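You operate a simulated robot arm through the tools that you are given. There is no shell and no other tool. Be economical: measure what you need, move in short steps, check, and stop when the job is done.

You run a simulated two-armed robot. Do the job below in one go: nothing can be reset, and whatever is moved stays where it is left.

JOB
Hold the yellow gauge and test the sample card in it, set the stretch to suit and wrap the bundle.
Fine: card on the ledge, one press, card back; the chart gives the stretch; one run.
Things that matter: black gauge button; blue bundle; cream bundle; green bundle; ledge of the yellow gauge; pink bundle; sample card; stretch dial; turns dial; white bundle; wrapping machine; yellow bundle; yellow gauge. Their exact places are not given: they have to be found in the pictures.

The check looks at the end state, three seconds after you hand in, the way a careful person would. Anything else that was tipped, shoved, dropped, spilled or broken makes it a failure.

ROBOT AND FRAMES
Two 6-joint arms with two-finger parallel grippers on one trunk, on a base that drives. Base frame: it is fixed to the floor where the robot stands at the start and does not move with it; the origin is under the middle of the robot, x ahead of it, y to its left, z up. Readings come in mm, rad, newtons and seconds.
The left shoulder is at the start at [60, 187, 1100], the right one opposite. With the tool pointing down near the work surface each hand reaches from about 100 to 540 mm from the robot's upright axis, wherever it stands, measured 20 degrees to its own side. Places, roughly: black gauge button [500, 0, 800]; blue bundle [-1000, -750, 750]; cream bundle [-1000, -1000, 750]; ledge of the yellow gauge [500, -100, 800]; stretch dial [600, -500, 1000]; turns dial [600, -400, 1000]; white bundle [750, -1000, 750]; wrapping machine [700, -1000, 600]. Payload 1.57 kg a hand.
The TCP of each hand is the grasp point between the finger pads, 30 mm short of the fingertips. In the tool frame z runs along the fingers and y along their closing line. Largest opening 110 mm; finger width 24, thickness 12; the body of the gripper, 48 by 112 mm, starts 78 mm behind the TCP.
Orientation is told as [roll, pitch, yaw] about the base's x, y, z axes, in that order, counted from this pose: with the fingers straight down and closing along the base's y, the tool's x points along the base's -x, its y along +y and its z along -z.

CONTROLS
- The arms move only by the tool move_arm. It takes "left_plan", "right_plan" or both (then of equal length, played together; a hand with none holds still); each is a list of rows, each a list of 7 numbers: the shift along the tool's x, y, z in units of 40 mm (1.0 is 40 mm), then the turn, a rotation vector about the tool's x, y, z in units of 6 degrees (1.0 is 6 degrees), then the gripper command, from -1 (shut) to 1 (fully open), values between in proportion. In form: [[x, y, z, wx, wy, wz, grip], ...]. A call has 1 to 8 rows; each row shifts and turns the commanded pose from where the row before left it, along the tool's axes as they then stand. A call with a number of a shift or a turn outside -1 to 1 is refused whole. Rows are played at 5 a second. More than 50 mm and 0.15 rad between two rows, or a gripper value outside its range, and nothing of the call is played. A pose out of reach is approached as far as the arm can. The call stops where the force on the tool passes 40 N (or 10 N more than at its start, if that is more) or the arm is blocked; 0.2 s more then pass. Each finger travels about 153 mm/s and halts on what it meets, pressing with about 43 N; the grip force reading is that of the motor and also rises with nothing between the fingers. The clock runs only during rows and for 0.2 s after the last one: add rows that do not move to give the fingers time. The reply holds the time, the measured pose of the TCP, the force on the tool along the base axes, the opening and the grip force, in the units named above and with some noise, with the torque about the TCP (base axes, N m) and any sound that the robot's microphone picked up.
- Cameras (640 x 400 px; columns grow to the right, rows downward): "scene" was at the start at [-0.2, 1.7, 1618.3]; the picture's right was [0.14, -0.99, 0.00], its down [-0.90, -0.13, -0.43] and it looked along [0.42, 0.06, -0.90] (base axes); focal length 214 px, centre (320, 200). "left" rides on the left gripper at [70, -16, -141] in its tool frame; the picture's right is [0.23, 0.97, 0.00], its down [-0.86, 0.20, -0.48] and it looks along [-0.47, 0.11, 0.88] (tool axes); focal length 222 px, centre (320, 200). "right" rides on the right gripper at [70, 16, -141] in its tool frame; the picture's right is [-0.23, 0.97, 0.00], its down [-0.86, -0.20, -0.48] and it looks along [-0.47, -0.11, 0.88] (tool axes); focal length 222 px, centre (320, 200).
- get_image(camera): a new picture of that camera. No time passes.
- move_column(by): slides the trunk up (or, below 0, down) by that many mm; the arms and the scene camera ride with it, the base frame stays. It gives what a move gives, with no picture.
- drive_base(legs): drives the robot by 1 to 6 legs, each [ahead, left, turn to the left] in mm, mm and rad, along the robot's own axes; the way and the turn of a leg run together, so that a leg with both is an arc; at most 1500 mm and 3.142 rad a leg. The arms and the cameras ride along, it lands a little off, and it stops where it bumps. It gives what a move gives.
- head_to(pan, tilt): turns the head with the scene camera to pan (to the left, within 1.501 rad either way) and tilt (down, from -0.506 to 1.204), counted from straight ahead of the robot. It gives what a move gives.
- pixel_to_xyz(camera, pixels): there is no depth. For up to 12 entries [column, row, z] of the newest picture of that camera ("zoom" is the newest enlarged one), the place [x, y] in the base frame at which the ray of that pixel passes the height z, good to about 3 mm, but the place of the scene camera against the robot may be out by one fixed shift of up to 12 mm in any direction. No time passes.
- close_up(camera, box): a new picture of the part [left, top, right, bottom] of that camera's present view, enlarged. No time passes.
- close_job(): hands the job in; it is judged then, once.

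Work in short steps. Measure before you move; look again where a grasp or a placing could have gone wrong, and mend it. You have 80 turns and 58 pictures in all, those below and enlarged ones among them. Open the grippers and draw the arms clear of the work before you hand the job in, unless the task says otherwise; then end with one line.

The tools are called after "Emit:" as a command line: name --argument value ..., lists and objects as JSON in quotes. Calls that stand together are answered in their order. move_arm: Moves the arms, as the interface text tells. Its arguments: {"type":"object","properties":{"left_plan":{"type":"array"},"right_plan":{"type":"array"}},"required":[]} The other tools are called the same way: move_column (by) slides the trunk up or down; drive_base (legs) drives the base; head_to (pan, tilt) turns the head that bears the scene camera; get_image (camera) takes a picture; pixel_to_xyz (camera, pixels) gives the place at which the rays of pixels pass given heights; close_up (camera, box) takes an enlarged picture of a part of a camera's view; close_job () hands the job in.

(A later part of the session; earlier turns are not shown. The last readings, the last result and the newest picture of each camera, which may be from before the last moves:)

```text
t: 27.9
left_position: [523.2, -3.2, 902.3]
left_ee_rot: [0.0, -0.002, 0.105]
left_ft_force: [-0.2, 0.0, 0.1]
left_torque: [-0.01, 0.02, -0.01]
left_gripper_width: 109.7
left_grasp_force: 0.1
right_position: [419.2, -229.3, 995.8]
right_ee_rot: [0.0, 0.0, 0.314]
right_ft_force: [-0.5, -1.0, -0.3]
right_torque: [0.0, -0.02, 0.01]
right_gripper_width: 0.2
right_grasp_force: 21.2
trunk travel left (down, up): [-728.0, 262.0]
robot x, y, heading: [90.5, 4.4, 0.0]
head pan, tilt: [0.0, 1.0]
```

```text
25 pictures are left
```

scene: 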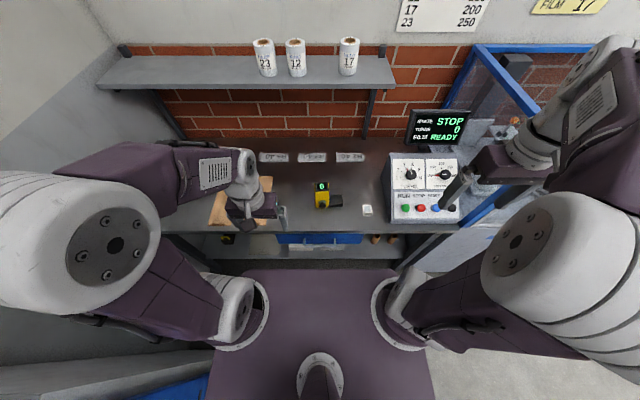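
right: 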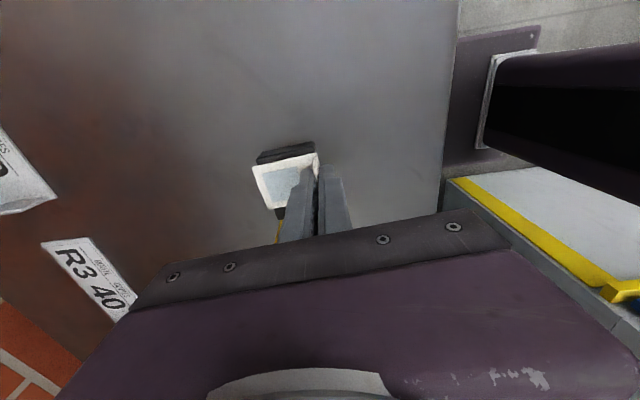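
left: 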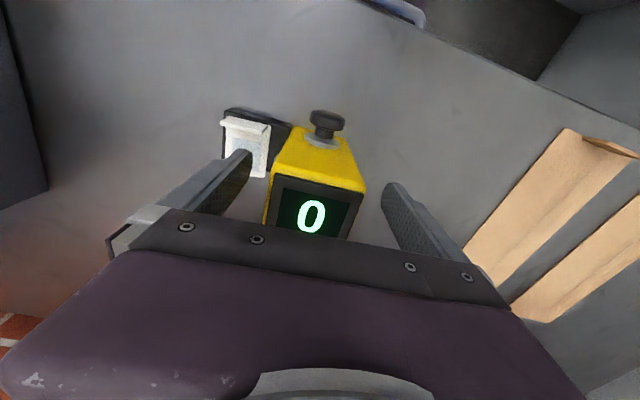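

Nearly centred. I'll shift 3 mm to -y and close on the gauge.

Emit:
move_arm --left_plan '[[0, -0.07, 0, 0, 0, 0, 0.5], [0, 0, 0, 0, 0, 0, 0.25], [0, 0, 0, 0, 0, 0, 0.1], [0, 0, 0, 0, 0, 0, -0.1], [0, 0, 0, 0, 0, 0, -1], [0, 0, 0, 0, 0, 0, -1]]' --right_plan '[[0, 0, 0, 0, 0, 1, -1], [0, 0, 0, 0, 0, 1, -1], [0, 0, 0, 0, 0, 1, -1], [0, 0, 0, 0, -1, 0, -1], [0, 0, 0, 0, -1, 0, -1], [0, 0, 0, 0, -1, 0, -1]]'

Emit:
get_image --camera "left"

```text
t: 29.3
left_position: [524.6, -7.1, 902.1]
left_ee_rot: [0.001, 0.0, 0.105]
left_ft_force: [-0.4, -0.3, 0.7]
left_torque: [-0.08, -0.06, -0.02]
left_gripper_width: 59.7
left_grasp_force: 43.0
right_position: [426.1, -226.5, 996.8]
right_ee_rot: [0.016, -0.244, 0.0]
right_ft_force: [-0.5, 0.1, 0.2]
right_torque: [0.02, -0.01, 0.0]
right_gripper_width: 0.1
right_grasp_force: 21.6
right hand out of reach, approached as far as the arm can: row 6
trunk travel left (down, up): [-728.0, 262.0]
robot x, y, heading: [88.0, -1.5, -0.0]
head pan, tilt: [0.0, 1.0]
```

```text
24 pictures are left
```

left: 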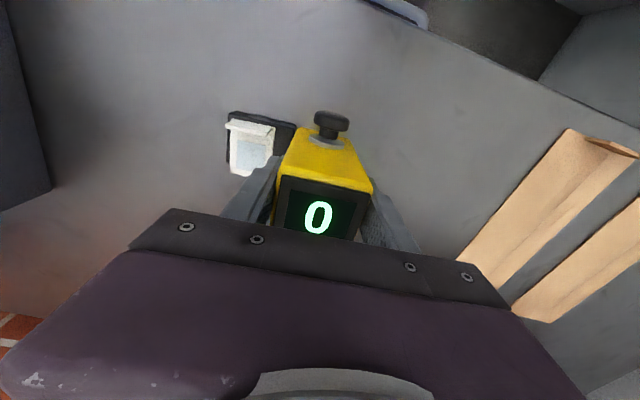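

The gauge is gripped (59.7 mm, 43 N). Pitching the right hand ran out of reach, so I'll undo it and roll the hand instead, so that the fingers point left and down and clear the left hand.

Emit:
move_arm --right_plan '[[0.2, 0, 0, 0, 0.78, 0, -1], [0.2, 0, 0, 0, 0.78, 0, -1], [0.2, 0, 0, 0, 0.77, 0, -1], [0, 0, 0, -1, 0, 0, -1], [0, 0, 0, -1, 0, 0, -1], [0, 0, 0, -1, 0, 0, -1], [0, 0, 0, -1, 0, 0, -1], [0, 0, 0, -1, 0, 0, -1]]' --left_plan '[[0, 0, 0, 0, 0, 0, -1], [0, 0, 0, 0, 0, 0, -1], [0, 0, 0, 0, 0, 0, -1], [0, 0, 0, 0, 0, 0, -1], [0, 0, 0, 0, 0, 0, -1], [0, 0, 0, 0, 0, 0, -1], [0, 0, 0, 0, 0, 0, -1], [0, 0, 0, 0, 0, 0, -1]]'

```text
t: 31.1
left_position: [524.6, -6.2, 902.0]
left_ee_rot: [-0.001, 0.001, 0.107]
left_ft_force: [0.3, 0.0, 0.5]
left_torque: [-0.15, -0.11, -0.02]
left_gripper_width: 59.7
left_grasp_force: 42.8
right_position: [401.7, -225.7, 991.9]
right_ee_rot: [0.542, -0.003, 0.005]
right_ft_force: [-0.2, -0.2, 0.1]
right_torque: [0.03, 0.0, -0.02]
right_gripper_width: 0.0
right_grasp_force: 21.8
trunk travel left (down, up): [-728.0, 262.0]
robot x, y, heading: [87.2, -3.4, -0.002]
head pan, tilt: [0.0, 1.0]
```

Rolling further to 43° and sliding the fingertip in front of the button, with x held at 402.

Emit:
move_arm --right_plan '[[0, 0, 0, -1, 0, 0, -1], [0, 0, 0, -1, 0, 0, -1], [0, 0.18, 0.88, 0, 0, 0, -1], [0, 0.18, 0.88, 0, 0, 0, -1], [0, 0.18, 0.88, 0, 0, 0, -1], [0, 0.18, 0.88, 0, 0, 0, -1], [0, 0.18, 0.88, 0, 0, 0, -1], [0, 0.18, 0.88, 0, 0, 0, -1]]' --left_plan '[[0, 0, 0, 0, 0, 0, -1], [0, 0, 0, 0, 0, 0, -1], [0, 0, 0, 0, 0, 0, -1], [0, 0, 0, 0, 0, 0, -1], [0, 0, 0, 0, 0, 0, -1], [0, 0, 0, 0, 0, 0, -1], [0, 0, 0, 0, 0, 0, -1], [0, 0, 0, 0, 0, 0, -1]]'

Emit:
get_image --camera "left"

```text
t: 32.9
left_position: [524.2, -6.1, 902.4]
left_ee_rot: [-0.002, 0.001, 0.103]
left_ft_force: [0.6, -0.5, -0.7]
left_torque: [0.14, -0.08, -0.01]
left_gripper_width: 59.8
left_grasp_force: 42.7
right_position: [400.6, -49.7, 867.5]
right_ee_rot: [0.749, -0.001, 0.006]
right_ft_force: [0.1, -0.5, 0.1]
right_torque: [-0.01, 0.01, 0.01]
right_gripper_width: 0.1
right_grasp_force: 21.2
trunk travel left (down, up): [-728.0, 262.0]
robot x, y, heading: [87.6, 0.1, -0.003]
head pan, tilt: [0.0, 1.0]
```

```text
23 pictures are left
```

left: 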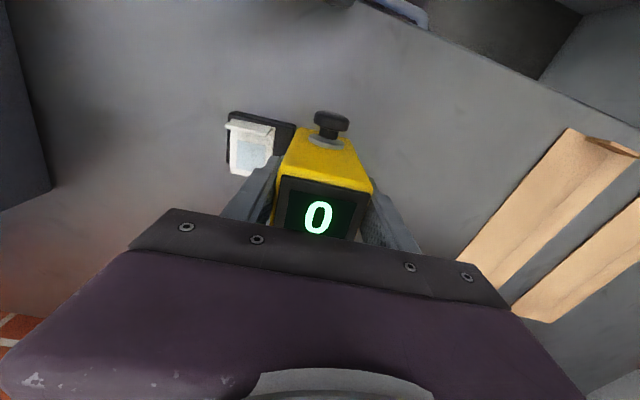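

Last diagonal step, then forward to x≈446, and check the alignment with the left camera.

Emit:
move_arm --right_plan '[[0, 0.18, 0.85, 0, 0, 0, -1], [-0.6, 0, 0, 0, 0, 0, -1], [-0.55, 0, 0, 0, 0, 0, -1], [0, 0, 0, 0, 0, 0, -1]]' --left_plan '[[0, 0, 0, 0, 0, 0, -1], [0, 0, 0, 0, 0, 0, -1], [0, 0, 0, 0, 0, 0, -1], [0, 0, 0, 0, 0, 0, -1]]'

Emit:
get_image --camera "left"

```text
t: 33.9
left_position: [525.2, -6.8, 902.3]
left_ee_rot: [-0.001, -0.002, 0.106]
left_ft_force: [0.0, 0.3, 0.7]
left_torque: [0.01, -0.12, -0.02]
left_gripper_width: 59.8
left_grasp_force: 42.5
right_position: [446.1, -22.0, 847.4]
right_ee_rot: [0.75, -0.001, 0.005]
right_ft_force: [1.0, 0.8, -0.9]
right_torque: [-0.01, 0.03, 0.02]
right_gripper_width: 0.0
right_grasp_force: 21.4
trunk travel left (down, up): [-728.0, 262.0]
robot x, y, heading: [89.3, -2.1, -0.001]
head pan, tilt: [0.0, 1.0]
```

```text
22 pictures are left
```

left: 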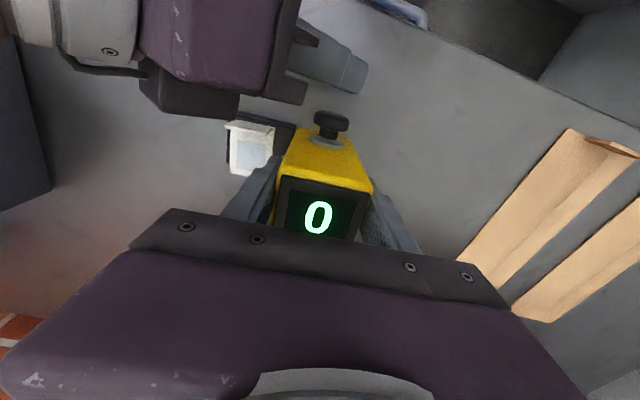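

The fingertip is in line with the button. I'll press forward in small steps. The call stops by itself at 40 N.

Emit:
move_arm --right_plan '[[-0.2, 0, 0, 0, 0, 0, -1], [-0.2, 0, 0, 0, 0, 0, -1], [-0.08, 0, 0, 0, 0, 0, -1], [-0.08, 0, 0, 0, 0, 0, -1], [-0.08, 0, 0, 0, 0, 0, -1], [-0.06, 0, 0, 0, 0, 0, -1]]' --left_plan '[[0, 0, 0, 0, 0, 0, -1], [0, 0, 0, 0, 0, 0, -1], [0, 0, 0, 0, 0, 0, -1], [0, 0, 0, 0, 0, 0, -1], [0, 0, 0, 0, 0, 0, -1], [0, 0, 0, 0, 0, 0, -1]]'

Emit:
get_image --camera "left"

```text
t: 35.3
left_position: [527.2, -6.6, 902.3]
left_ee_rot: [-0.001, -0.004, 0.104]
left_ft_force: [10.3, -0.5, -1.1]
left_torque: [-0.03, -0.62, 0.06]
left_gripper_width: 59.6
left_grasp_force: 42.7
right_position: [473.2, -22.3, 846.8]
right_ee_rot: [0.75, 0.001, 0.006]
right_ft_force: [-9.6, 1.1, 1.2]
right_torque: [0.0, 0.0, 0.11]
right_gripper_width: 0.1
right_grasp_force: 21.9
trunk travel left (down, up): [-728.0, 262.0]
robot x, y, heading: [87.7, -3.4, 0.001]
head pan, tilt: [0.0, 1.0]
heard: click
```

```text
21 pictures are left
```

left: 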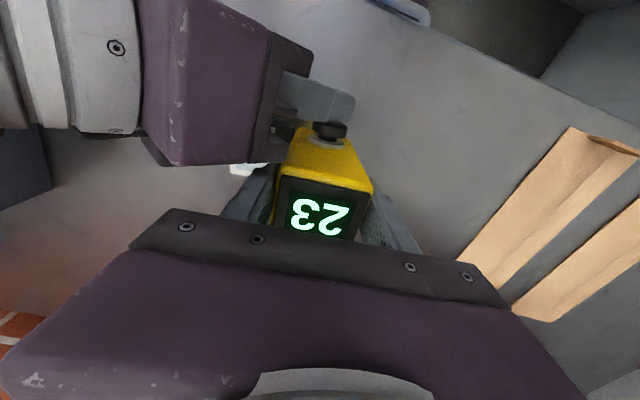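

Click heard, and the display reads 23 (upside down in the view), so the stretch is 250 %. I'll back the right hand off, then away to the right.

Emit:
move_arm --right_plan '[[0.3, 0, 0, 0, 0, 0, -1], [0.7, 0, 0, 0, 0, 0, -1], [0.7, 0, 0, 0, 0, 0, -1], [0, -0.18, -0.88, 0, 0, 0, -1], [0, -0.18, -0.88, 0, 0, 0, -1], [0, -0.18, -0.88, 0, 0, 0, -1], [0, -0.18, -0.88, 0, 0, 0, -1], [0, -0.18, -0.88, 0, 0, 0, -1]]' --left_plan '[[0, 0, 0, 0, 0, 0, -1], [0, 0, 0, 0, 0, 0, -1], [0, 0, 0, 0, 0, 0, -1], [0, 0, 0, 0, 0, 0, -1], [0, 0, 0, 0, 0, 0, -1], [0, 0, 0, 0, 0, 0, -1], [0, 0, 0, 0, 0, 0, -1], [0, 0, 0, 0, 0, 0, -1]]'

Emit:
close_up --camera "left" --box '[200, 90, 392, 250]'

```text
t: 37.1
left_position: [524.0, -6.4, 902.1]
left_ee_rot: [-0.001, 0.0, 0.104]
left_ft_force: [-1.8, 0.5, 2.5]
left_torque: [-0.28, 0.14, -0.1]
left_gripper_width: 59.7
left_grasp_force: 42.6
right_position: [408.2, -168.6, 952.6]
right_ee_rot: [0.75, -0.003, 0.006]
right_ft_force: [0.1, 0.4, 0.3]
right_torque: [0.02, 0.01, 0.01]
right_gripper_width: 0.0
right_grasp_force: 21.6
trunk travel left (down, up): [-728.0, 262.0]
robot x, y, heading: [90.0, 0.6, -0.003]
head pan, tilt: [0.0, 1.0]
```

```text
2.50 times, centred on (296, 170) of left
```

zoom: 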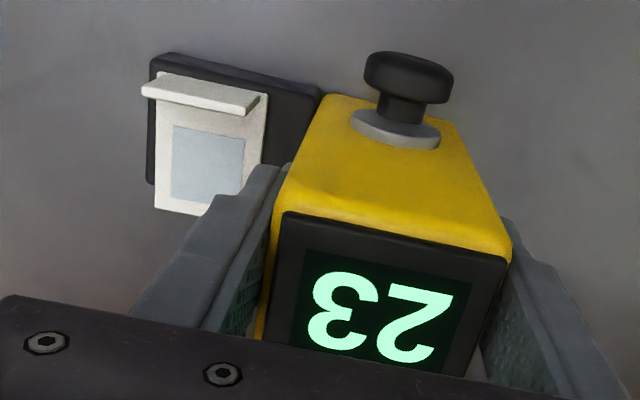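

Confirmed 23. I'll release the gauge and raise the left hand, then move it away while the right hand unrolls.

Emit:
move_arm --left_plan '[[0, 0, 0, 0, 0, 0, 0.4], [0, 0, 0, 0, 0, 0, 1], [0, 0, 0, 0, 0, 0, 1], [0, 0, -1, 0, 0, 0, 1], [0, 0, -1, 0, 0, 0, 1], [0, 0, -1, 0, 0, 0, 1], [0, 0, -1, 0, 0, 0, 1], [0, 0, -1, 0, 0, 0, 1]]' --right_plan '[[0, 0, 0, 0.89, 0, 0, -1], [0, 0, 0, 0.89, 0, 0, -1], [0, 0, 0, 0.89, 0, 0, -1], [0, 0, 0, 0.89, 0, 0, -1], [0, 0, 0, 0.9, 0, 0, -1], [0, 0, 0, 0.9, 0, 0, -1], [0, 0, 0, 0.9, 0, 0, -1], [0, 0, 0, 0.9, 0, 0, -1]]'

Emit:
move_arm --left_plan '[[0.7, 0.7, 0, 0, 0, 0.5, 1], [0.7, 0.7, 0, 0, 0, 0.5, 1], [0.7, 0.7, 0, 0, 0, 0, 1], [0.7, 0.7, 0, 0, 0, 0, 1], [0.7, 0.7, 0, 0, 0, 0, 1], [0.5, 0.7, 0, 0, 0, 0, 1], [0, 0.7, 0, 0, 0, 0, 1], [0, 0, 0, 0, 0, 0, 1]]' --right_plan '[[0, 0, -0.2, 0, 0, -1, -0.5], [0, 0, -0.2, 0, 0, -1, -0.5], [0, 0, -0.2, 0, 0, -1, -0.5], [0, 0, -0.2, 0, 0, -1, -0.5], [0, 0, -0.2, 0, 0, -1, -0.5], [0, 0, -0.2, 0, 0, -1, -0.5], [0, 0, 0, 0, 0, -1, -0.5], [0, 0, 0, 0, 0, -1, -0.5]]'

Emit:
move_arm --right_plan '[[0, 0, 0, 0, 0, -1, -0.5], [0, 0, 0, 0, 0, -1, -0.5], [0, 0, 0, 0, 0, -1, -0.5], [0, 0, 0, 0, 0, -1, -0.5], [0, 0, 0, 0, 0, -1, -0.5], [0, 0, 0, 0, 0, -1, -0.5], [0, 0, 0, 0, 0, -1, -0.5], [0, 0, 0, 0, 0, 0, -0.5]]'

```text
t: 38.9
left_position: [525.2, -4.8, 1103.6]
left_ee_rot: [-0.001, 0.001, 0.105]
left_ft_force: [-0.2, -0.2, 0.0]
left_torque: [-0.01, -0.01, 0.02]
left_gripper_width: 109.9
left_grasp_force: 0.2
right_position: [408.8, -166.3, 952.1]
right_ee_rot: [0.0, -0.003, 0.006]
right_ft_force: [0.2, 0.7, 0.3]
right_torque: [-0.04, -0.02, 0.02]
right_gripper_width: 0.0
right_grasp_force: 21.4
trunk travel left (down, up): [-728.0, 262.0]
robot x, y, heading: [88.5, -0.2, 0.002]
head pan, tilt: [0.0, 1.0]
```

```text
t: 40.7
left_position: [362.5, 185.6, 1100.5]
left_ee_rot: [0.002, 0.0, 0.0]
left_ft_force: [-0.4, -0.4, 0.8]
left_torque: [-0.01, -0.02, -0.02]
left_gripper_width: 110.1
left_grasp_force: 0.0
right_position: [406.9, -168.7, 1000.3]
right_ee_rot: [-0.001, -0.002, 0.844]
right_ft_force: [-0.9, 0.5, 0.4]
right_torque: [0.01, 0.01, -0.01]
right_gripper_width: 27.6
right_grasp_force: 0.1
trunk travel left (down, up): [-728.0, 262.0]
robot x, y, heading: [85.5, -3.2, -0.001]
head pan, tilt: [0.0, 1.0]
```

```text
t: 42.5
left_position: [361.3, 185.4, 1101.7]
left_ee_rot: [0.001, 0.001, -0.001]
left_ft_force: [-0.3, -0.5, -1.1]
left_torque: [0.0, 0.01, -0.02]
left_gripper_width: 110.3
left_grasp_force: 0.0
right_position: [407.5, -168.4, 999.4]
right_ee_rot: [-0.001, -0.001, 1.576]
right_ft_force: [0.1, 0.0, 0.3]
right_torque: [0.01, -0.03, -0.01]
right_gripper_width: 27.2
right_grasp_force: 0.1
trunk travel left (down, up): [-728.0, 262.0]
robot x, y, heading: [90.5, -2.6, 0.002]
head pan, tilt: [0.0, 1.0]
```

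Now back above the tab on the ledge, at about (505,-80,930), to look.

Emit:
move_arm --right_plan '[[-0.44, -0.49, 0, 0, 0, 0, -0.5], [-0.44, -0.49, 0, 0, 0, 0, -0.5], [-0.44, -0.49, 0.2, 0, 0, 0, -0.5], [-0.44, -0.49, 0.5, 0, 0, 0, -0.5], [-0.44, -0.49, 0.9, 0, 0, 0, -0.5], [0, 0, 0.2, 0, 0, -0.8, -0.3], [0, 0, 0, 0, 0, 0, -0.3]]'

Emit:
close_up --camera "right" --box '[216, 90, 392, 200]'

```text
t: 44.1
left_position: [362.5, 185.7, 1101.6]
left_ee_rot: [0.0, 0.0, 0.0]
left_ft_force: [-0.3, 0.5, -1.3]
left_torque: [-0.02, 0.01, -0.01]
left_gripper_width: 110.1
left_grasp_force: 0.0
right_position: [505.0, -80.5, 926.5]
right_ee_rot: [-0.002, 0.0, 1.66]
right_ft_force: [-0.2, 0.4, 0.5]
right_torque: [0.02, -0.02, 0.01]
right_gripper_width: 38.4
right_grasp_force: 0.0
trunk travel left (down, up): [-728.0, 262.0]
robot x, y, heading: [89.7, 4.8, 0.003]
head pan, tilt: [0.0, 1.0]
```

```text
3.64 times, centred on (304, 145) of right
```

zoom: 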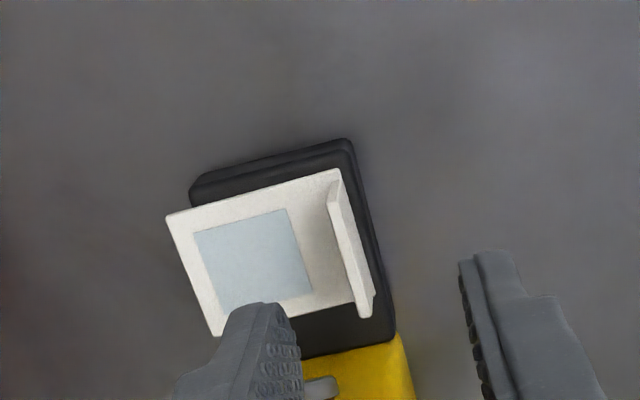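

Emit:
pixel_to_xyz --camera "zoom" --pixels '[[333, 190, 842], [364, 315, 842], [340, 170, 822]]'

```text
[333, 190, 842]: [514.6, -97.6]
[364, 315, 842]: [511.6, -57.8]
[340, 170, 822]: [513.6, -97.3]
```

The tab centre is at (513,-78). I'll shift 8 mm, descend to z≈857.5, and close.

Emit:
move_arm --right_plan '[[-0.06, -0.2, 0.6, 0, 0, 0, -0.3], [0, 0, 0.6, 0, 0, 0, -0.3], [0, 0, 0.52, 0, 0, 0, -0.3], [0, 0, 0, 0, 0, 0, -0.3]]'

Emit:
close_up --camera "right" --box '[216, 90, 392, 200]'

```text
t: 45.1
left_position: [361.6, 187.5, 1102.9]
left_ee_rot: [0.0, -0.001, 0.001]
left_ft_force: [0.7, -0.3, -0.3]
left_torque: [0.01, 0.0, 0.01]
left_gripper_width: 110.0
left_grasp_force: 0.0
right_position: [513.5, -77.7, 859.7]
right_ee_rot: [-0.002, 0.002, 1.66]
right_ft_force: [-0.9, 0.0, -0.4]
right_torque: [-0.04, 0.01, -0.01]
right_gripper_width: 38.6
right_grasp_force: 0.1
trunk travel left (down, up): [-728.0, 262.0]
robot x, y, heading: [89.8, -2.9, 0.002]
head pan, tilt: [0.0, 1.0]
```

```text
3.64 times, centred on (304, 145) of right
```

zoom: 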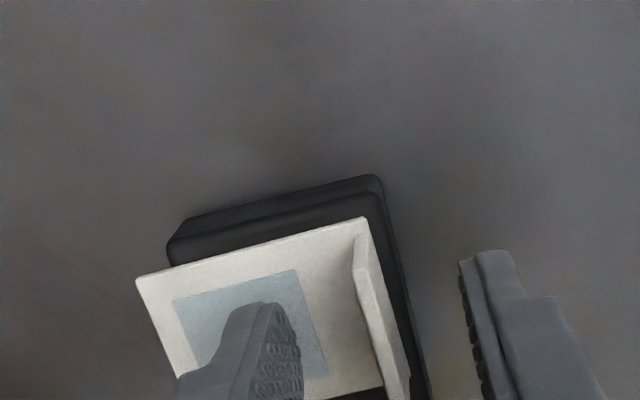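

Well centred. Closing on the tab, lifting, and moving back over the card's original place at (461.3,-210.5).

Emit:
move_arm --right_plan '[[0, 0, 0.04, 0, 0, 0, -0.6], [0, 0, 0, 0, 0, 0, -1], [0, 0, 0, 0, 0, 0, -1], [0, 0, 0, 0, 0, 0, -1], [0, 0, -0.7, 0, 0, 0, -1], [0, 0, -0.7, 0, 0, 0, -1], [0, 0, 0, 0, 0, 0.8, -1]]'

Emit:
move_arm --right_plan '[[0.665, 0.26, 0, 0, 0, 0, -1], [0.665, 0.26, 0, 0, 0, 0, -1], [0.665, 0.26, 0, 0, 0, 0, -1], [0.665, 0.26, 0, 0, 0, 0, -1], [0.665, 0.26, 0, 0, 0, 0, -1], [0, 0, 0, 0, 0, 0, -1]]'

Emit:
close_up --camera "right" --box '[216, 90, 392, 200]'

```text
t: 46.7
left_position: [362.7, 186.0, 1101.4]
left_ee_rot: [0.0, 0.0, 0.0]
left_ft_force: [-0.3, 0.2, 0.4]
left_torque: [0.03, -0.02, 0.01]
left_gripper_width: 109.9
left_grasp_force: 0.1
right_position: [513.2, -76.1, 913.9]
right_ee_rot: [-0.002, -0.002, 1.574]
right_ft_force: [0.8, 0.6, -0.5]
right_torque: [-0.03, 0.0, 0.02]
right_gripper_width: 2.4
right_grasp_force: 23.7
trunk travel left (down, up): [-728.0, 262.0]
robot x, y, heading: [87.0, 1.7, -0.001]
head pan, tilt: [0.0, 1.0]
```

```text
t: 48.1
left_position: [360.6, 185.9, 1101.1]
left_ee_rot: [0.002, 0.0, 0.001]
left_ft_force: [0.4, -0.2, -0.2]
left_torque: [-0.01, -0.02, 0.01]
left_gripper_width: 109.7
left_grasp_force: 0.1
right_position: [463.8, -209.7, 914.5]
right_ee_rot: [-0.001, 0.0, 1.575]
right_ft_force: [0.2, 0.0, -0.7]
right_torque: [-0.05, 0.02, 0.02]
right_gripper_width: 2.4
right_grasp_force: 24.2
trunk travel left (down, up): [-728.0, 262.0]
robot x, y, heading: [86.8, 1.1, -0.003]
head pan, tilt: [0.0, 1.0]
```

```text
3.64 times, centred on (304, 145) of right
```

zoom: 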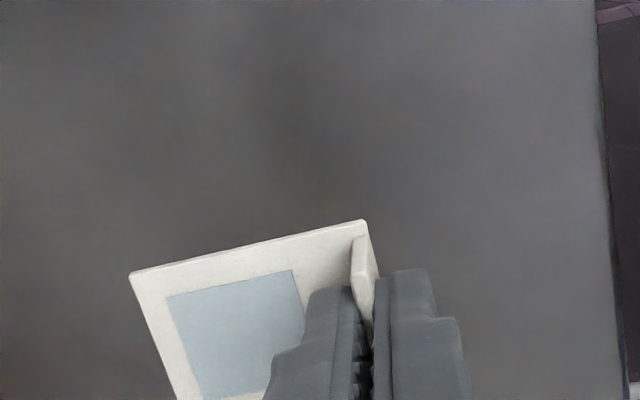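

Held. Lowering to the table with x −2 mm, fine steps at the end.

Emit:
move_arm --right_plan '[[0, 0.06, 0.9, 0, 0, 0, -1], [0, 0, 0.9, 0, 0, 0, -1], [0, 0, 0.07, 0, 0, 0, -1], [0, 0, 0.03, 0, 0, 0, -1], [0, 0, 0, 0, 0, 0, -1]]'

```text
t: 49.3
left_position: [362.6, 186.7, 1102.4]
left_ee_rot: [-0.001, 0.001, 0.0]
left_ft_force: [-0.6, -0.7, 0.0]
left_torque: [-0.01, 0.0, -0.04]
left_gripper_width: 109.9
left_grasp_force: 0.0
right_position: [460.3, -209.6, 836.5]
right_ee_rot: [-0.002, -0.003, 1.576]
right_ft_force: [0.4, 0.4, -0.5]
right_torque: [0.02, 0.01, 0.01]
right_gripper_width: 2.2
right_grasp_force: 24.0
trunk travel left (down, up): [-728.0, 262.0]
robot x, y, heading: [86.1, 0.2, -0.002]
head pan, tilt: [0.0, 1.0]
```

Emit:
move_arm --right_plan '[[0, 0, 0.03, 0, 0, 0, -1], [0, 0, 0.03, 0, 0, 0, -1], [0, 0, 0, 0, 0, 0, -1]]'

```text
t: 50.1
left_position: [361.0, 185.9, 1101.9]
left_ee_rot: [0.0, -0.003, -0.001]
left_ft_force: [-0.7, -0.9, -0.6]
left_torque: [-0.02, 0.01, 0.04]
left_gripper_width: 110.1
left_grasp_force: 0.2
right_position: [458.6, -208.0, 836.4]
right_ee_rot: [-0.003, 0.0, 1.576]
right_ft_force: [0.6, -2.0, 16.1]
right_torque: [-0.17, -0.07, -0.03]
right_gripper_width: 2.3
right_grasp_force: 23.5
trunk travel left (down, up): [-728.0, 262.0]
robot x, y, heading: [88.3, 2.5, -0.003]
head pan, tilt: [0.0, 1.0]
```

The card is down (16 N). I'll unload, open, lift clear, retreat and shut the gripper for the panel work.

Emit:
move_arm --right_plan '[[0, 0, -0.03, 0, 0, 0, -1], [0, 0, 0, 0, 0, 0, -0.4], [0, 0, 0, 0, 0, 0, -0.4], [0, 0, -0.5, 0, 0, 0, -0.4], [0, 0, -1, 0, 0, 0, -0.4], [0, 0, -1, 0, 0, 0, -0.4], [0, 0, -1, 0, 0, 0, -0.4], [0, 1, -0.8, 0, 0, 0, -0.4]]'

Emit:
move_arm --right_plan '[[0, 1, -0.6, 0, 0, 1, -0.4], [0, 0, -0.6, 0, 0, 1, -0.4], [0, 0, -0.6, 0, 0, 1, -0.4], [0, 0, -0.6, 0, 0, 1, -0.4], [0, 0, -0.6, 0, 0, 1, -0.4], [0, 0, -0.6, 0, 0, 1, -0.4], [0, 0, 0, 0, 0, 1, -0.4], [0, 0, 0, 0, 0, 1, -0.4]]'

Emit:
move_arm --right_plan '[[0, 0, 0, 0, 0, 1, -0.4], [0, 0, 0, 0, 0, 1, -0.4], [0, 0, 0, 0, 0, 1, -0.4], [0, 0, 0, 0, 0, 1, -0.4], [0, 0, 0, 0, 0, 1, -0.4], [0, 0, 0, 0, 0, 1, -0.4], [0, 0, 0, 0, 0, 1, -0.4]]'

Emit:
get_image --camera "scene"

```text
refused: row 8 steps farther than a row can; nothing moved
```

```text
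t: 51.9
left_position: [361.6, 186.2, 1101.4]
left_ee_rot: [0.0, 0.0, -0.001]
left_ft_force: [0.2, 1.2, 0.3]
left_torque: [-0.02, -0.02, -0.02]
left_gripper_width: 110.2
left_grasp_force: 0.0
right_position: [419.3, -209.2, 980.3]
right_ee_rot: [0.0, 0.0, 0.734]
right_ft_force: [0.6, 0.8, 0.3]
right_torque: [-0.01, -0.02, -0.02]
right_gripper_width: 33.1
right_grasp_force: 0.1
trunk travel left (down, up): [-728.0, 262.0]
robot x, y, heading: [86.7, 0.3, 0.0]
head pan, tilt: [0.0, 1.0]
```

```text
t: 53.5
left_position: [362.6, 185.9, 1101.0]
left_ee_rot: [0.0, 0.0, -0.002]
left_ft_force: [-0.7, 0.1, 0.7]
left_torque: [0.0, -0.03, 0.01]
left_gripper_width: 109.8
left_grasp_force: 0.0
right_position: [418.4, -209.5, 979.3]
right_ee_rot: [0.001, -0.002, 0.004]
right_ft_force: [0.4, 0.6, -0.9]
right_torque: [-0.01, 0.0, -0.02]
right_gripper_width: 33.0
right_grasp_force: 0.1
trunk travel left (down, up): [-728.0, 262.0]
robot x, y, heading: [87.7, -2.4, -0.004]
head pan, tilt: [0.0, 1.0]
```

```text
16 pictures are left
```

scene: 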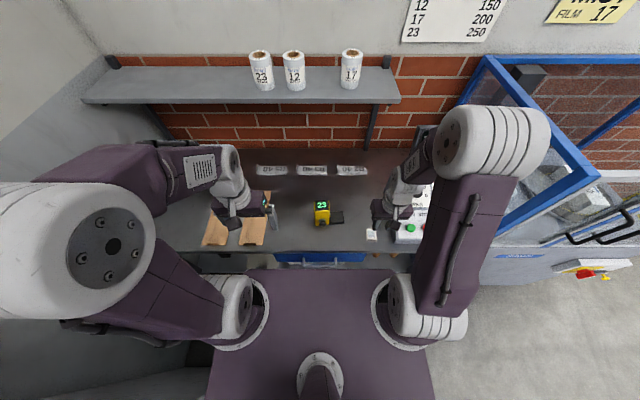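

The first call of that batch was refused, so the hand opened while it was moving off. I'll check where the card ended up.

Emit:
close_up --camera "scene" --box '[290, 180, 450, 280]'

```text
4.00 times, centred on (370, 230) of scene
```

zoom: 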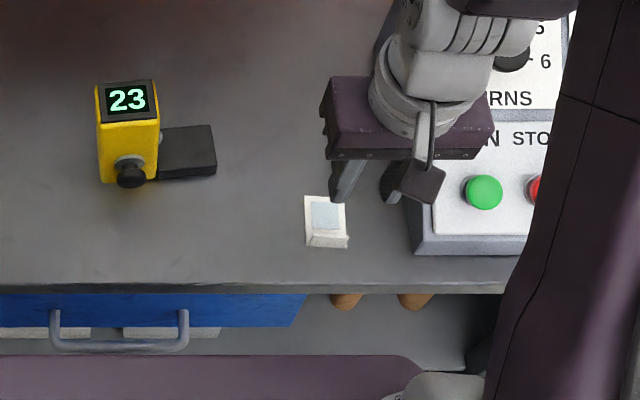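

Emit:
pixel_to_xyz --camera "zoom" --pixels '[[308, 246, 800], [347, 248, 800], [305, 197, 800], [344, 197, 800], [120, 183, 800], [158, 180, 800]]'

```text
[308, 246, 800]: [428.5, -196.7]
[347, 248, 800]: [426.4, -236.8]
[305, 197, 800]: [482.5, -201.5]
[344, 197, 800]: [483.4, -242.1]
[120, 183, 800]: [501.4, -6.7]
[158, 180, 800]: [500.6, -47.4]
```

The card was dragged about 30 mm toward the edge. I'll nudge it back by its tab with two slightly spread fingertips: lower in front of the tab at x≈402, then push in +x.

Emit:
move_arm --right_plan '[[0.4, -0.13, 0, 0, 0, 0, -0.7], [0, 0, 0.9, 0, 0, 0, -0.7], [0, 0, 0.9, 0, 0, 0, -0.7], [0, 0, 0.9, 0, 0, 0, -0.7], [0, 0, 0.88, 0, 0, 0, -0.7], [0, 0, 0, 0, 0, 0, -0.7]]'

Emit:
get_image --camera "right"

```text
t: 54.9
left_position: [361.8, 186.7, 1101.5]
left_ee_rot: [0.0, 0.0, 0.001]
left_ft_force: [0.9, 0.1, 0.4]
left_torque: [0.0, -0.03, 0.01]
left_gripper_width: 109.8
left_grasp_force: 0.1
right_position: [403.2, -213.7, 835.6]
right_ee_rot: [-0.001, -0.003, 0.005]
right_ft_force: [0.1, 0.3, -0.6]
right_torque: [-0.01, 0.0, 0.0]
right_gripper_width: 16.6
right_grasp_force: 0.0
trunk travel left (down, up): [-728.0, 262.0]
robot x, y, heading: [90.0, 0.1, -0.002]
head pan, tilt: [0.0, 1.0]
```

```text
14 pictures are left
```

right: 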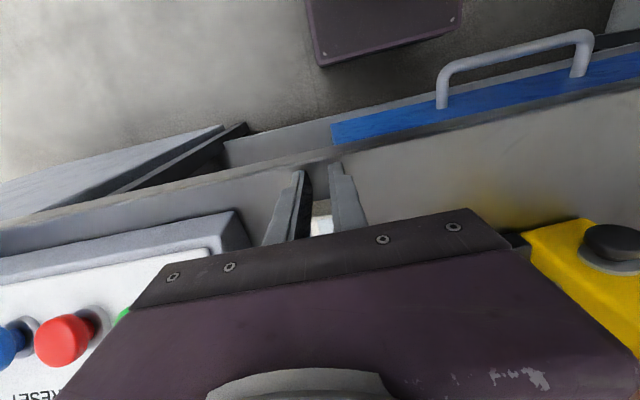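

The tab is between and ahead of the fingertips. Pushing +x to TCP x≈447.

Emit:
move_arm --right_plan '[[-0.22, 0.03, 0, 0, 0, 0, -0.7], [-0.22, 0, 0, 0, 0, 0, -0.7], [-0.22, 0, 0, 0, 0, 0, -0.7], [-0.22, 0, 0, 0, 0, 0, -0.7], [-0.22, 0, 0, 0, 0, 0, -0.7], [0, 0, 0, 0, 0, 0, -0.7]]'

Emit:
move_arm --right_plan '[[0.5, 0, 0, 0, 0, 0, -0.7], [0.5, 0, 0, 0, 0, 0, -0.7], [0, 0, -1, 0, 0, 0, -0.7], [0, 0, -1, 0, 0, 0, -0.7], [0, 0, -1, 0, 0, 0, -0.7], [0.5, 0, -1, 0, 0, 0, -0.7], [0.5, 0, -1, 0, 0, 0, -0.7], [0, 0, -1, 0, 0, 0, -0.7]]'

Emit:
close_up --camera "scene" --box '[290, 120, 482, 240]'

```text
t: 56.3
left_position: [361.6, 185.9, 1101.3]
left_ee_rot: [0.001, 0.0, 0.0]
left_ft_force: [0.1, -0.7, -0.6]
left_torque: [0.03, 0.0, -0.01]
left_gripper_width: 110.0
left_grasp_force: 0.0
right_position: [448.4, -212.7, 835.1]
right_ee_rot: [-0.001, -0.001, 0.006]
right_ft_force: [0.8, 0.3, 0.4]
right_torque: [0.0, 0.02, 0.0]
right_gripper_width: 16.4
right_grasp_force: 0.0
trunk travel left (down, up): [-728.0, 262.0]
robot x, y, heading: [88.9, -0.1, 0.0]
head pan, tilt: [0.0, 1.0]
```

```text
t: 58.1
left_position: [361.6, 186.5, 1102.0]
left_ee_rot: [0.0, 0.0, 0.0]
left_ft_force: [-0.5, 0.3, 0.0]
left_torque: [0.0, 0.0, 0.02]
left_gripper_width: 110.1
left_grasp_force: 0.1
right_position: [366.6, -213.7, 1075.7]
right_ee_rot: [0.0, -0.003, 0.006]
right_ft_force: [0.4, 0.7, 0.4]
right_torque: [0.03, -0.01, 0.0]
right_gripper_width: 16.5
right_grasp_force: 0.0
trunk travel left (down, up): [-728.0, 262.0]
robot x, y, heading: [91.2, 0.6, 0.001]
head pan, tilt: [0.0, 1.0]
```

```text
3.33 times, centred on (386, 180) of scene
```

zoom: 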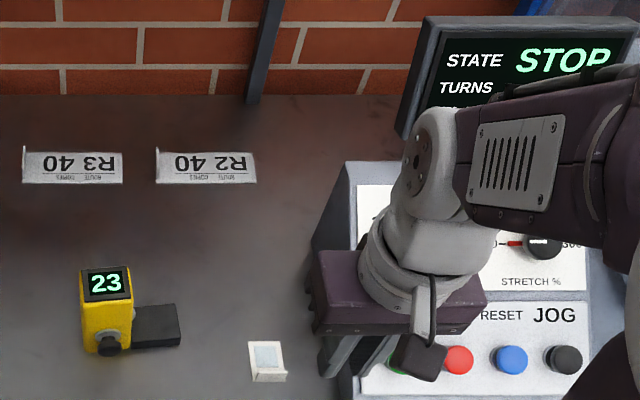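

The card is back. Now I'll find the machine front and the panel geometry, before driving to the right.

Emit:
pixel_to_xyz --camera "zoom" --pixels '[[252, 382, 800], [287, 381, 800], [515, 242, 960], [545, 243, 960], [458, 360, 880], [512, 360, 880]]'

Emit:
pixel_to_xyz --camera "scene" --pixels '[[480, 285, 800], [480, 285, 400], [550, 275, 800], [585, 272, 800], [600, 272, 900]]'

```text
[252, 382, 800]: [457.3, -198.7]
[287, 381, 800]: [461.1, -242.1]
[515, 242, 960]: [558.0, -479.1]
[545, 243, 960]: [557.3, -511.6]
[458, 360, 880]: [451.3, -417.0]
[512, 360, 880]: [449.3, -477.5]
```

```text
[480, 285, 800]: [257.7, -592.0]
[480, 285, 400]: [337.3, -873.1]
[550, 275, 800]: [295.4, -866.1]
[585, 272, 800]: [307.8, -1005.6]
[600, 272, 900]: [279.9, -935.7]
```

Emit:
pixel_to_xyz --camera "right" --pixels '[[320, 65, 100], [455, 22, 100], [320, 65, 300], [455, 22, 300], [0, 185, 800], [120, 155, 800], [222, 127, 800], [222, 127, 700], [0, 185, 700], [240, 125, 700], [250, 210, 800]]'

Emit:
close_up --camera "scene" --box '[400, 160, 640, 310]'

```text
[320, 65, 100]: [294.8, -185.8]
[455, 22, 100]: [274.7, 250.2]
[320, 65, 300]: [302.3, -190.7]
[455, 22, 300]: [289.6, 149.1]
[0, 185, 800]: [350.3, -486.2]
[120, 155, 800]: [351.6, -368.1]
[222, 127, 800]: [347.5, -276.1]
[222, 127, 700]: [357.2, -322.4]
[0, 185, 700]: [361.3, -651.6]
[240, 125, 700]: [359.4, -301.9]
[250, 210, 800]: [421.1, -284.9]
```

```text
2.67 times, centred on (520, 235) of scene
```

zoom: 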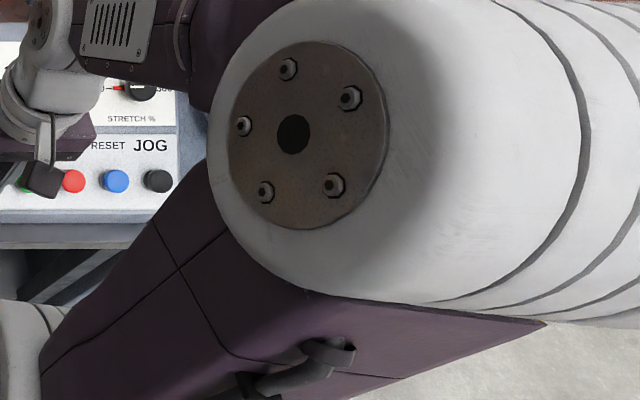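

The machine front is at x≈350 and the base front at ≈297, so I can strafe to the right. I'll drive 330 mm right and look at the panel with the right-hand camera.

Emit:
drive_base --legs '[[0, -330, 0]]'

Emit:
get_image --camera "right"

```text
t: 60.3
left_position: [362.4, -139.7, 1101.3]
left_ee_rot: [-0.002, 0.0, 0.001]
left_ft_force: [0.3, 0.2, -0.2]
left_torque: [0.0, 0.0, 0.01]
left_gripper_width: 109.9
left_grasp_force: 0.0
right_position: [367.6, -539.6, 1077.1]
right_ee_rot: [0.0, -0.002, 0.006]
right_ft_force: [0.2, 0.5, -0.8]
right_torque: [0.0, 0.01, 0.02]
right_gripper_width: 16.7
right_grasp_force: 0.0
trunk travel left (down, up): [-728.0, 262.0]
robot x, y, heading: [87.2, -324.5, -0.004]
head pan, tilt: [0.0, 1.0]
```

```text
11 pictures are left
```

right: 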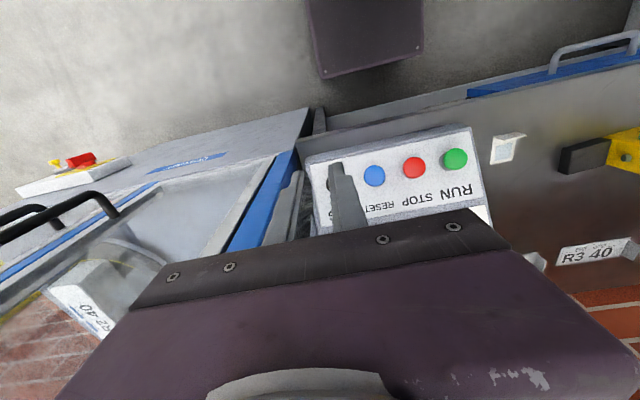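

The panel is ahead now. I'll aim the head at it and zoom.

Emit:
head_to --pan -0.25 --tilt 0.9

Emit:
close_up --camera "scene" --box '[220, 120, 412, 240]'

```text
t: 61.0
left_position: [361.5, -142.1, 1101.8]
left_ee_rot: [0.001, 0.0, 0.0]
left_ft_force: [0.1, 0.4, -0.2]
left_torque: [0.01, 0.02, 0.0]
left_gripper_width: 110.0
left_grasp_force: 0.1
right_position: [366.7, -540.5, 1075.8]
right_ee_rot: [0.001, -0.001, 0.004]
right_ft_force: [0.2, 0.5, -0.1]
right_torque: [0.02, 0.0, -0.01]
right_gripper_width: 16.5
right_grasp_force: 0.1
trunk travel left (down, up): [-728.0, 262.0]
robot x, y, heading: [91.2, -325.0, -0.002]
head pan, tilt: [-0.25, 0.901]
```

```text
3.33 times, centred on (316, 180) of scene
```

zoom: 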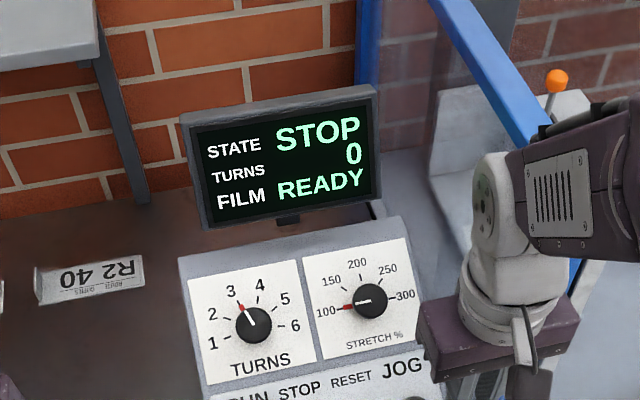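

Turns is at 3, and stretch at 100 needs +135° clockwise to reach 250. I'll triangulate the panel face from the two views (labels STOP and RESET).

Emit:
pixel_to_xyz --camera "right" --pixels '[[425, 197, 860], [425, 197, 920], [379, 206, 860], [379, 206, 920], [471, 127, 800], [471, 127, 860], [455, 160, 880], [455, 160, 920]]'

Emit:
pixel_to_xyz --camera "zoom" --pixels '[[300, 390, 860], [300, 390, 920], [352, 380, 860], [352, 380, 920], [371, 300, 960], [371, 300, 1000], [253, 325, 960], [253, 325, 1000], [182, 262, 960], [182, 262, 1000], [345, 307, 960], [416, 296, 960]]'

```text
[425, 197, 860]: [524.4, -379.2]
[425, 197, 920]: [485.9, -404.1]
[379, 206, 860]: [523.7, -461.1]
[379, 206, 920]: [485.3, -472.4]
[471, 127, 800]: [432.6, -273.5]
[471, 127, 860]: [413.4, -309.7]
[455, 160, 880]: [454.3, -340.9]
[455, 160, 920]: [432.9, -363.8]
```

```text
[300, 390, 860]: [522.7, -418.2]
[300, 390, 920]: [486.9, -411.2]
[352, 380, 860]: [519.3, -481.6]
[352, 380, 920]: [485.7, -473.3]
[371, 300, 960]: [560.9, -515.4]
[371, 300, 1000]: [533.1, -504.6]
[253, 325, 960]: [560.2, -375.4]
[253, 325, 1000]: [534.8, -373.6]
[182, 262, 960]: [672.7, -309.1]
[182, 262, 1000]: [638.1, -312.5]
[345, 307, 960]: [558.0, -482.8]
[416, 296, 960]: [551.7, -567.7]
```

The labels lie near z≈930, and the face seems inclined about 38°. I'll pitch the right hand forward toward the face normal, staying well clear at z≈1110, and see whether it's reachable.

Emit:
move_arm --right_plan '[[0, 0.4, -0.8, 0, 0, 0, 0], [0, 0.4, 0, 0, -1, 0, 0], [0, 0, 0, 0, -1, 0, 0], [0, 0, 0, 0, -1, 0, 0], [0, 0, 0, 0, -1, 0, 0], [0, 0, 0, 0, -1, 0, 0], [0, 0, 0, 0, -1, 0, 0]]'

```text
t: 62.6
left_position: [362.9, -140.7, 1100.9]
left_ee_rot: [0.001, 0.001, -0.001]
left_ft_force: [0.0, 0.6, -0.3]
left_torque: [-0.03, -0.01, -0.02]
left_gripper_width: 110.2
left_grasp_force: 0.1
right_position: [452.1, -504.0, 1154.5]
right_ee_rot: [0.0, -0.628, 0.005]
right_ft_force: [0.3, -0.6, 0.5]
right_torque: [0.06, 0.01, -0.06]
right_gripper_width: 54.6
right_grasp_force: 0.1
right hand out of reach, approached as far as the arm can: row 4, 5, 6, 7
trunk travel left (down, up): [-728.0, 262.0]
robot x, y, heading: [89.2, -322.6, -0.0]
head pan, tilt: [-0.25, 0.901]
```

The pitch is reached, with the TCP at (452,-504,1154). I'll take a right-camera picture to triangulate the dial.

Emit:
get_image --camera "right"

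```text
9 pictures are left
```

right: 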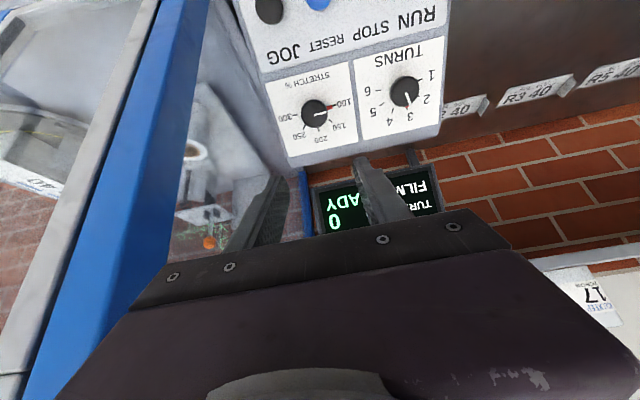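

Emit:
pixel_to_xyz --camera "right" --pixels '[[315, 114, 960], [315, 114, 1000], [405, 92, 960], [405, 92, 1000], [374, 31, 900], [374, 31, 940], [328, 45, 900], [328, 45, 940], [340, 105, 960], [286, 116, 960], [437, 134, 1000], [437, 134, 1040]]'

```text
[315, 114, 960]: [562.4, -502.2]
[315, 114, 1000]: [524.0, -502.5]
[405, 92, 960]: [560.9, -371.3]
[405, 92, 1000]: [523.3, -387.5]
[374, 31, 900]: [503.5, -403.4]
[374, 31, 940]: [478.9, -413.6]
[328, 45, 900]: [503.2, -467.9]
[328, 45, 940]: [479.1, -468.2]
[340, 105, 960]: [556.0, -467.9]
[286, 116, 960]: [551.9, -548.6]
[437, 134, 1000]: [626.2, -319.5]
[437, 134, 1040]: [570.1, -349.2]
```

From the two views, the stretch knob cap is near (555,-502,967) on a face inclined about 23°. I'll reduce the pitch to −0.40 rad, advance a little, and read the pose back.

Emit:
move_arm --right_plan '[[0, 0, 0, 0, 0.73, 0, 0.5], [0, 0, 0, 0, 0.73, 0, 0.5], [0, 0, 0, 0, 0.72, 0, 0.5], [0, 0, 0.7, 0, 0, 0, 0.5], [0, 0, 0, 0, 0, 0, 0.5]]'

```text
t: 63.8
left_position: [361.6, -140.5, 1101.5]
left_ee_rot: [0.002, 0.0, 0.0]
left_ft_force: [-0.5, -0.3, 0.0]
left_torque: [0.01, -0.01, 0.01]
left_gripper_width: 109.9
left_grasp_force: 0.2
right_position: [463.4, -507.0, 1128.3]
right_ee_rot: [0.001, -0.402, 0.008]
right_ft_force: [-0.3, 0.4, 0.2]
right_torque: [0.01, -0.02, 0.0]
right_gripper_width: 82.5
right_grasp_force: 0.0
trunk travel left (down, up): [-728.0, 262.0]
robot x, y, heading: [89.8, -327.6, -0.0]
head pan, tilt: [-0.25, 0.901]
```

Pose is tracking. I'll move to 70 mm above the knob along its axis, then pre-turn −30°.

Emit:
move_arm --right_plan '[[-0.17, 0.04, 0.84, 0, 0, 0, 0.5], [-0.17, 0.04, 0.84, 0, 0, 0, 0.5], [-0.18, 0.04, 0.85, 0, 0, 0, 0.5], [0, 0, 0, 0, 0, 0, 0.5]]'

Emit:
get_image --camera "right"

```text
t: 64.8
left_position: [361.9, -141.2, 1102.5]
left_ee_rot: [0.001, 0.0, 0.001]
left_ft_force: [-0.5, 0.3, 1.3]
left_torque: [-0.02, -0.02, 0.02]
left_gripper_width: 110.0
left_grasp_force: 0.0
right_position: [522.4, -500.3, 1043.6]
right_ee_rot: [0.001, -0.404, 0.005]
right_ft_force: [-0.4, -0.3, 0.4]
right_torque: [0.03, -0.02, 0.02]
right_gripper_width: 82.6
right_grasp_force: 0.2
trunk travel left (down, up): [-728.0, 262.0]
robot x, y, heading: [89.9, -329.1, 0.002]
head pan, tilt: [-0.25, 0.901]
```

```text
8 pictures are left
```

right: 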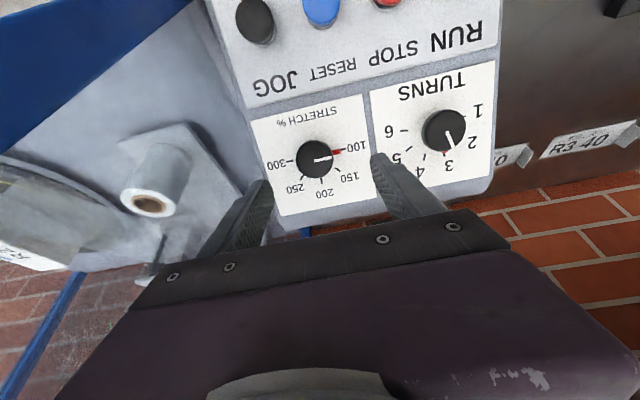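

The knob sits about 7 mm to −y of the tool axis. I'll correct that, pre-turn −30°, and advance 64 mm along the axis.

Emit:
move_arm --right_plan '[[-0.045, -0.17, 0, 0, 0, 0, 0.5], [0, 0, 0.4, 0, 0, -1, 0.5], [0, 0, 0.4, 0, 0, -1, 0.5], [0, 0, 0.3, 0, 0, -1, 0.5], [0, 0, 0.2, 0, 0, -1, 0.5], [0, 0, 0.2, 0, 0, -1, 0.5], [0, 0, 0.1, 0, 0, 0, 0.5], [0, 0, 0, 0, 0, 0, 0.5]]'

Emit:
close_up --camera "right" --box '[160, 80, 480, 280]'

```text
t: 66.6
left_position: [361.2, -140.7, 1102.9]
left_ee_rot: [0.0, 0.001, 0.001]
left_ft_force: [-1.4, 0.6, -0.8]
left_torque: [-0.01, 0.03, 0.03]
left_gripper_width: 109.9
left_grasp_force: 0.0
right_position: [549.3, -507.4, 987.9]
right_ee_rot: [-0.207, -0.345, 0.565]
right_ft_force: [0.2, 0.3, -0.7]
right_torque: [0.01, 0.0, -0.01]
right_gripper_width: 82.5
right_grasp_force: 0.0
trunk travel left (down, up): [-728.0, 262.0]
robot x, y, heading: [89.9, -327.5, 0.0]
head pan, tilt: [-0.25, 0.901]
```

```text
2.00 times, centred on (320, 180) of right
```

zoom: 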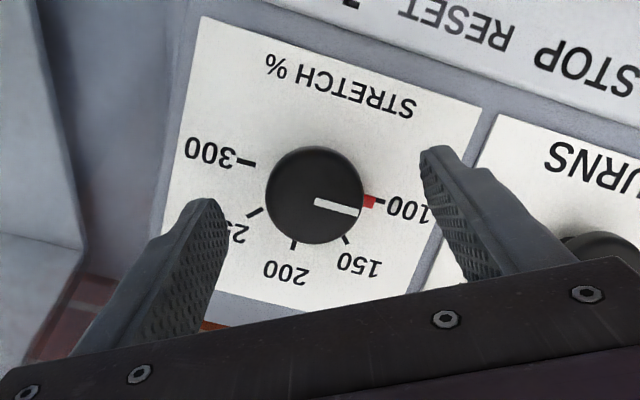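

The knob is nearly centred and just at the tips' level. Advance 14 mm more with a small sideways correction.

Emit:
move_arm --right_plan '[[0, -0.05, 0.15, 0, 0, 0, 0.5], [0, 0, 0.1, 0, 0, 0, 0.5], [0, 0, 0.1, 0, 0, 0, 0.5], [0, 0, 0, 0, 0, 0, 0.5]]'

Emit:
close_up --camera "right" --box '[160, 80, 480, 280]'

```text
t: 67.6
left_position: [362.0, -139.9, 1101.3]
left_ee_rot: [0.0, 0.001, -0.002]
left_ft_force: [0.1, 0.8, 0.4]
left_torque: [-0.01, 0.0, 0.01]
left_gripper_width: 110.0
left_grasp_force: 0.0
right_position: [555.1, -509.8, 971.3]
right_ee_rot: [-0.207, -0.345, 0.566]
right_ft_force: [-0.4, 0.0, 1.0]
right_torque: [0.0, -0.01, 0.03]
right_gripper_width: 82.7
right_grasp_force: 0.0
trunk travel left (down, up): [-728.0, 262.0]
robot x, y, heading: [89.5, -324.3, -0.002]
head pan, tilt: [-0.25, 0.901]
```

```text
2.00 times, centred on (320, 180) of right
```

zoom: 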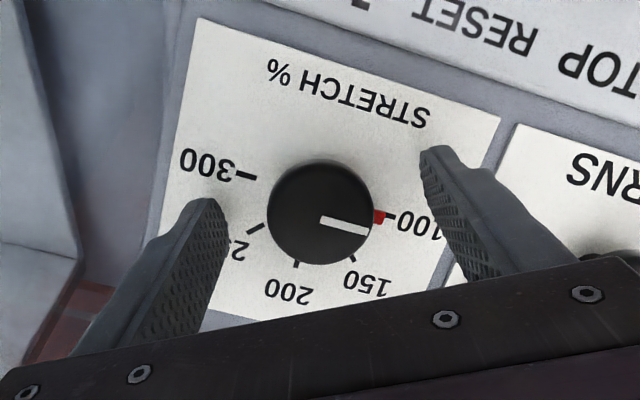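

The tips now overlap the knob by about 18 mm with no contact force. Closing on it.

Emit:
move_arm --right_plan '[[0, 0, 0, 0, 0, 0, 0], [0, 0, 0, 0, 0, 0, -0.2], [0, 0, 0, 0, 0, 0, -0.4], [0, 0, 0, 0, 0, 0, -1], [0, 0, 0, 0, 0, 0, -1]]'

```text
t: 68.8
left_position: [361.6, -140.6, 1100.5]
left_ee_rot: [-0.001, 0.0, 0.0]
left_ft_force: [0.9, 0.8, 0.6]
left_torque: [0.03, -0.01, -0.01]
left_gripper_width: 110.2
left_grasp_force: 0.1
right_position: [556.5, -510.1, 973.2]
right_ee_rot: [-0.209, -0.347, 0.567]
right_ft_force: [3.2, -4.6, 3.7]
right_torque: [0.01, -0.03, -0.13]
right_gripper_width: 40.9
right_grasp_force: 44.6
trunk travel left (down, up): [-728.0, 262.0]
robot x, y, heading: [89.3, -331.3, 0.002]
head pan, tilt: [-0.25, 0.901]
```

Gripped at 40.9 mm with small side forces. Turning clockwise in 6° steps, the first 48°.

Emit:
move_arm --right_plan '[[0, 0, 0, 0, 0, 1, -1], [0, 0, 0, 0, 0, 1, -1], [0, 0, 0, 0, 0, 1, -1], [0, 0, 0, 0, 0, 1, -1], [0, 0, 0, 0, 0, 1, -1], [0, 0, 0, 0, 0, 1, -1], [0, 0, 0, 0, 0, 1, -1], [0, 0, 0, 0, 0, 1, -1]]'

```text
t: 70.6
left_position: [362.2, -139.3, 1100.2]
left_ee_rot: [-0.002, 0.001, 0.0]
left_ft_force: [0.6, -0.1, -0.1]
left_torque: [0.0, 0.0, 0.01]
left_gripper_width: 110.0
left_grasp_force: 0.1
right_position: [554.4, -505.5, 972.3]
right_ee_rot: [0.131, -0.38, -0.334]
right_ft_force: [-2.2, 8.5, 1.4]
right_torque: [0.69, 0.63, 0.39]
right_gripper_width: 41.4
right_grasp_force: 44.5
trunk travel left (down, up): [-728.0, 262.0]
robot x, y, heading: [89.1, -325.4, -0.001]
head pan, tilt: [-0.25, 0.901]
```

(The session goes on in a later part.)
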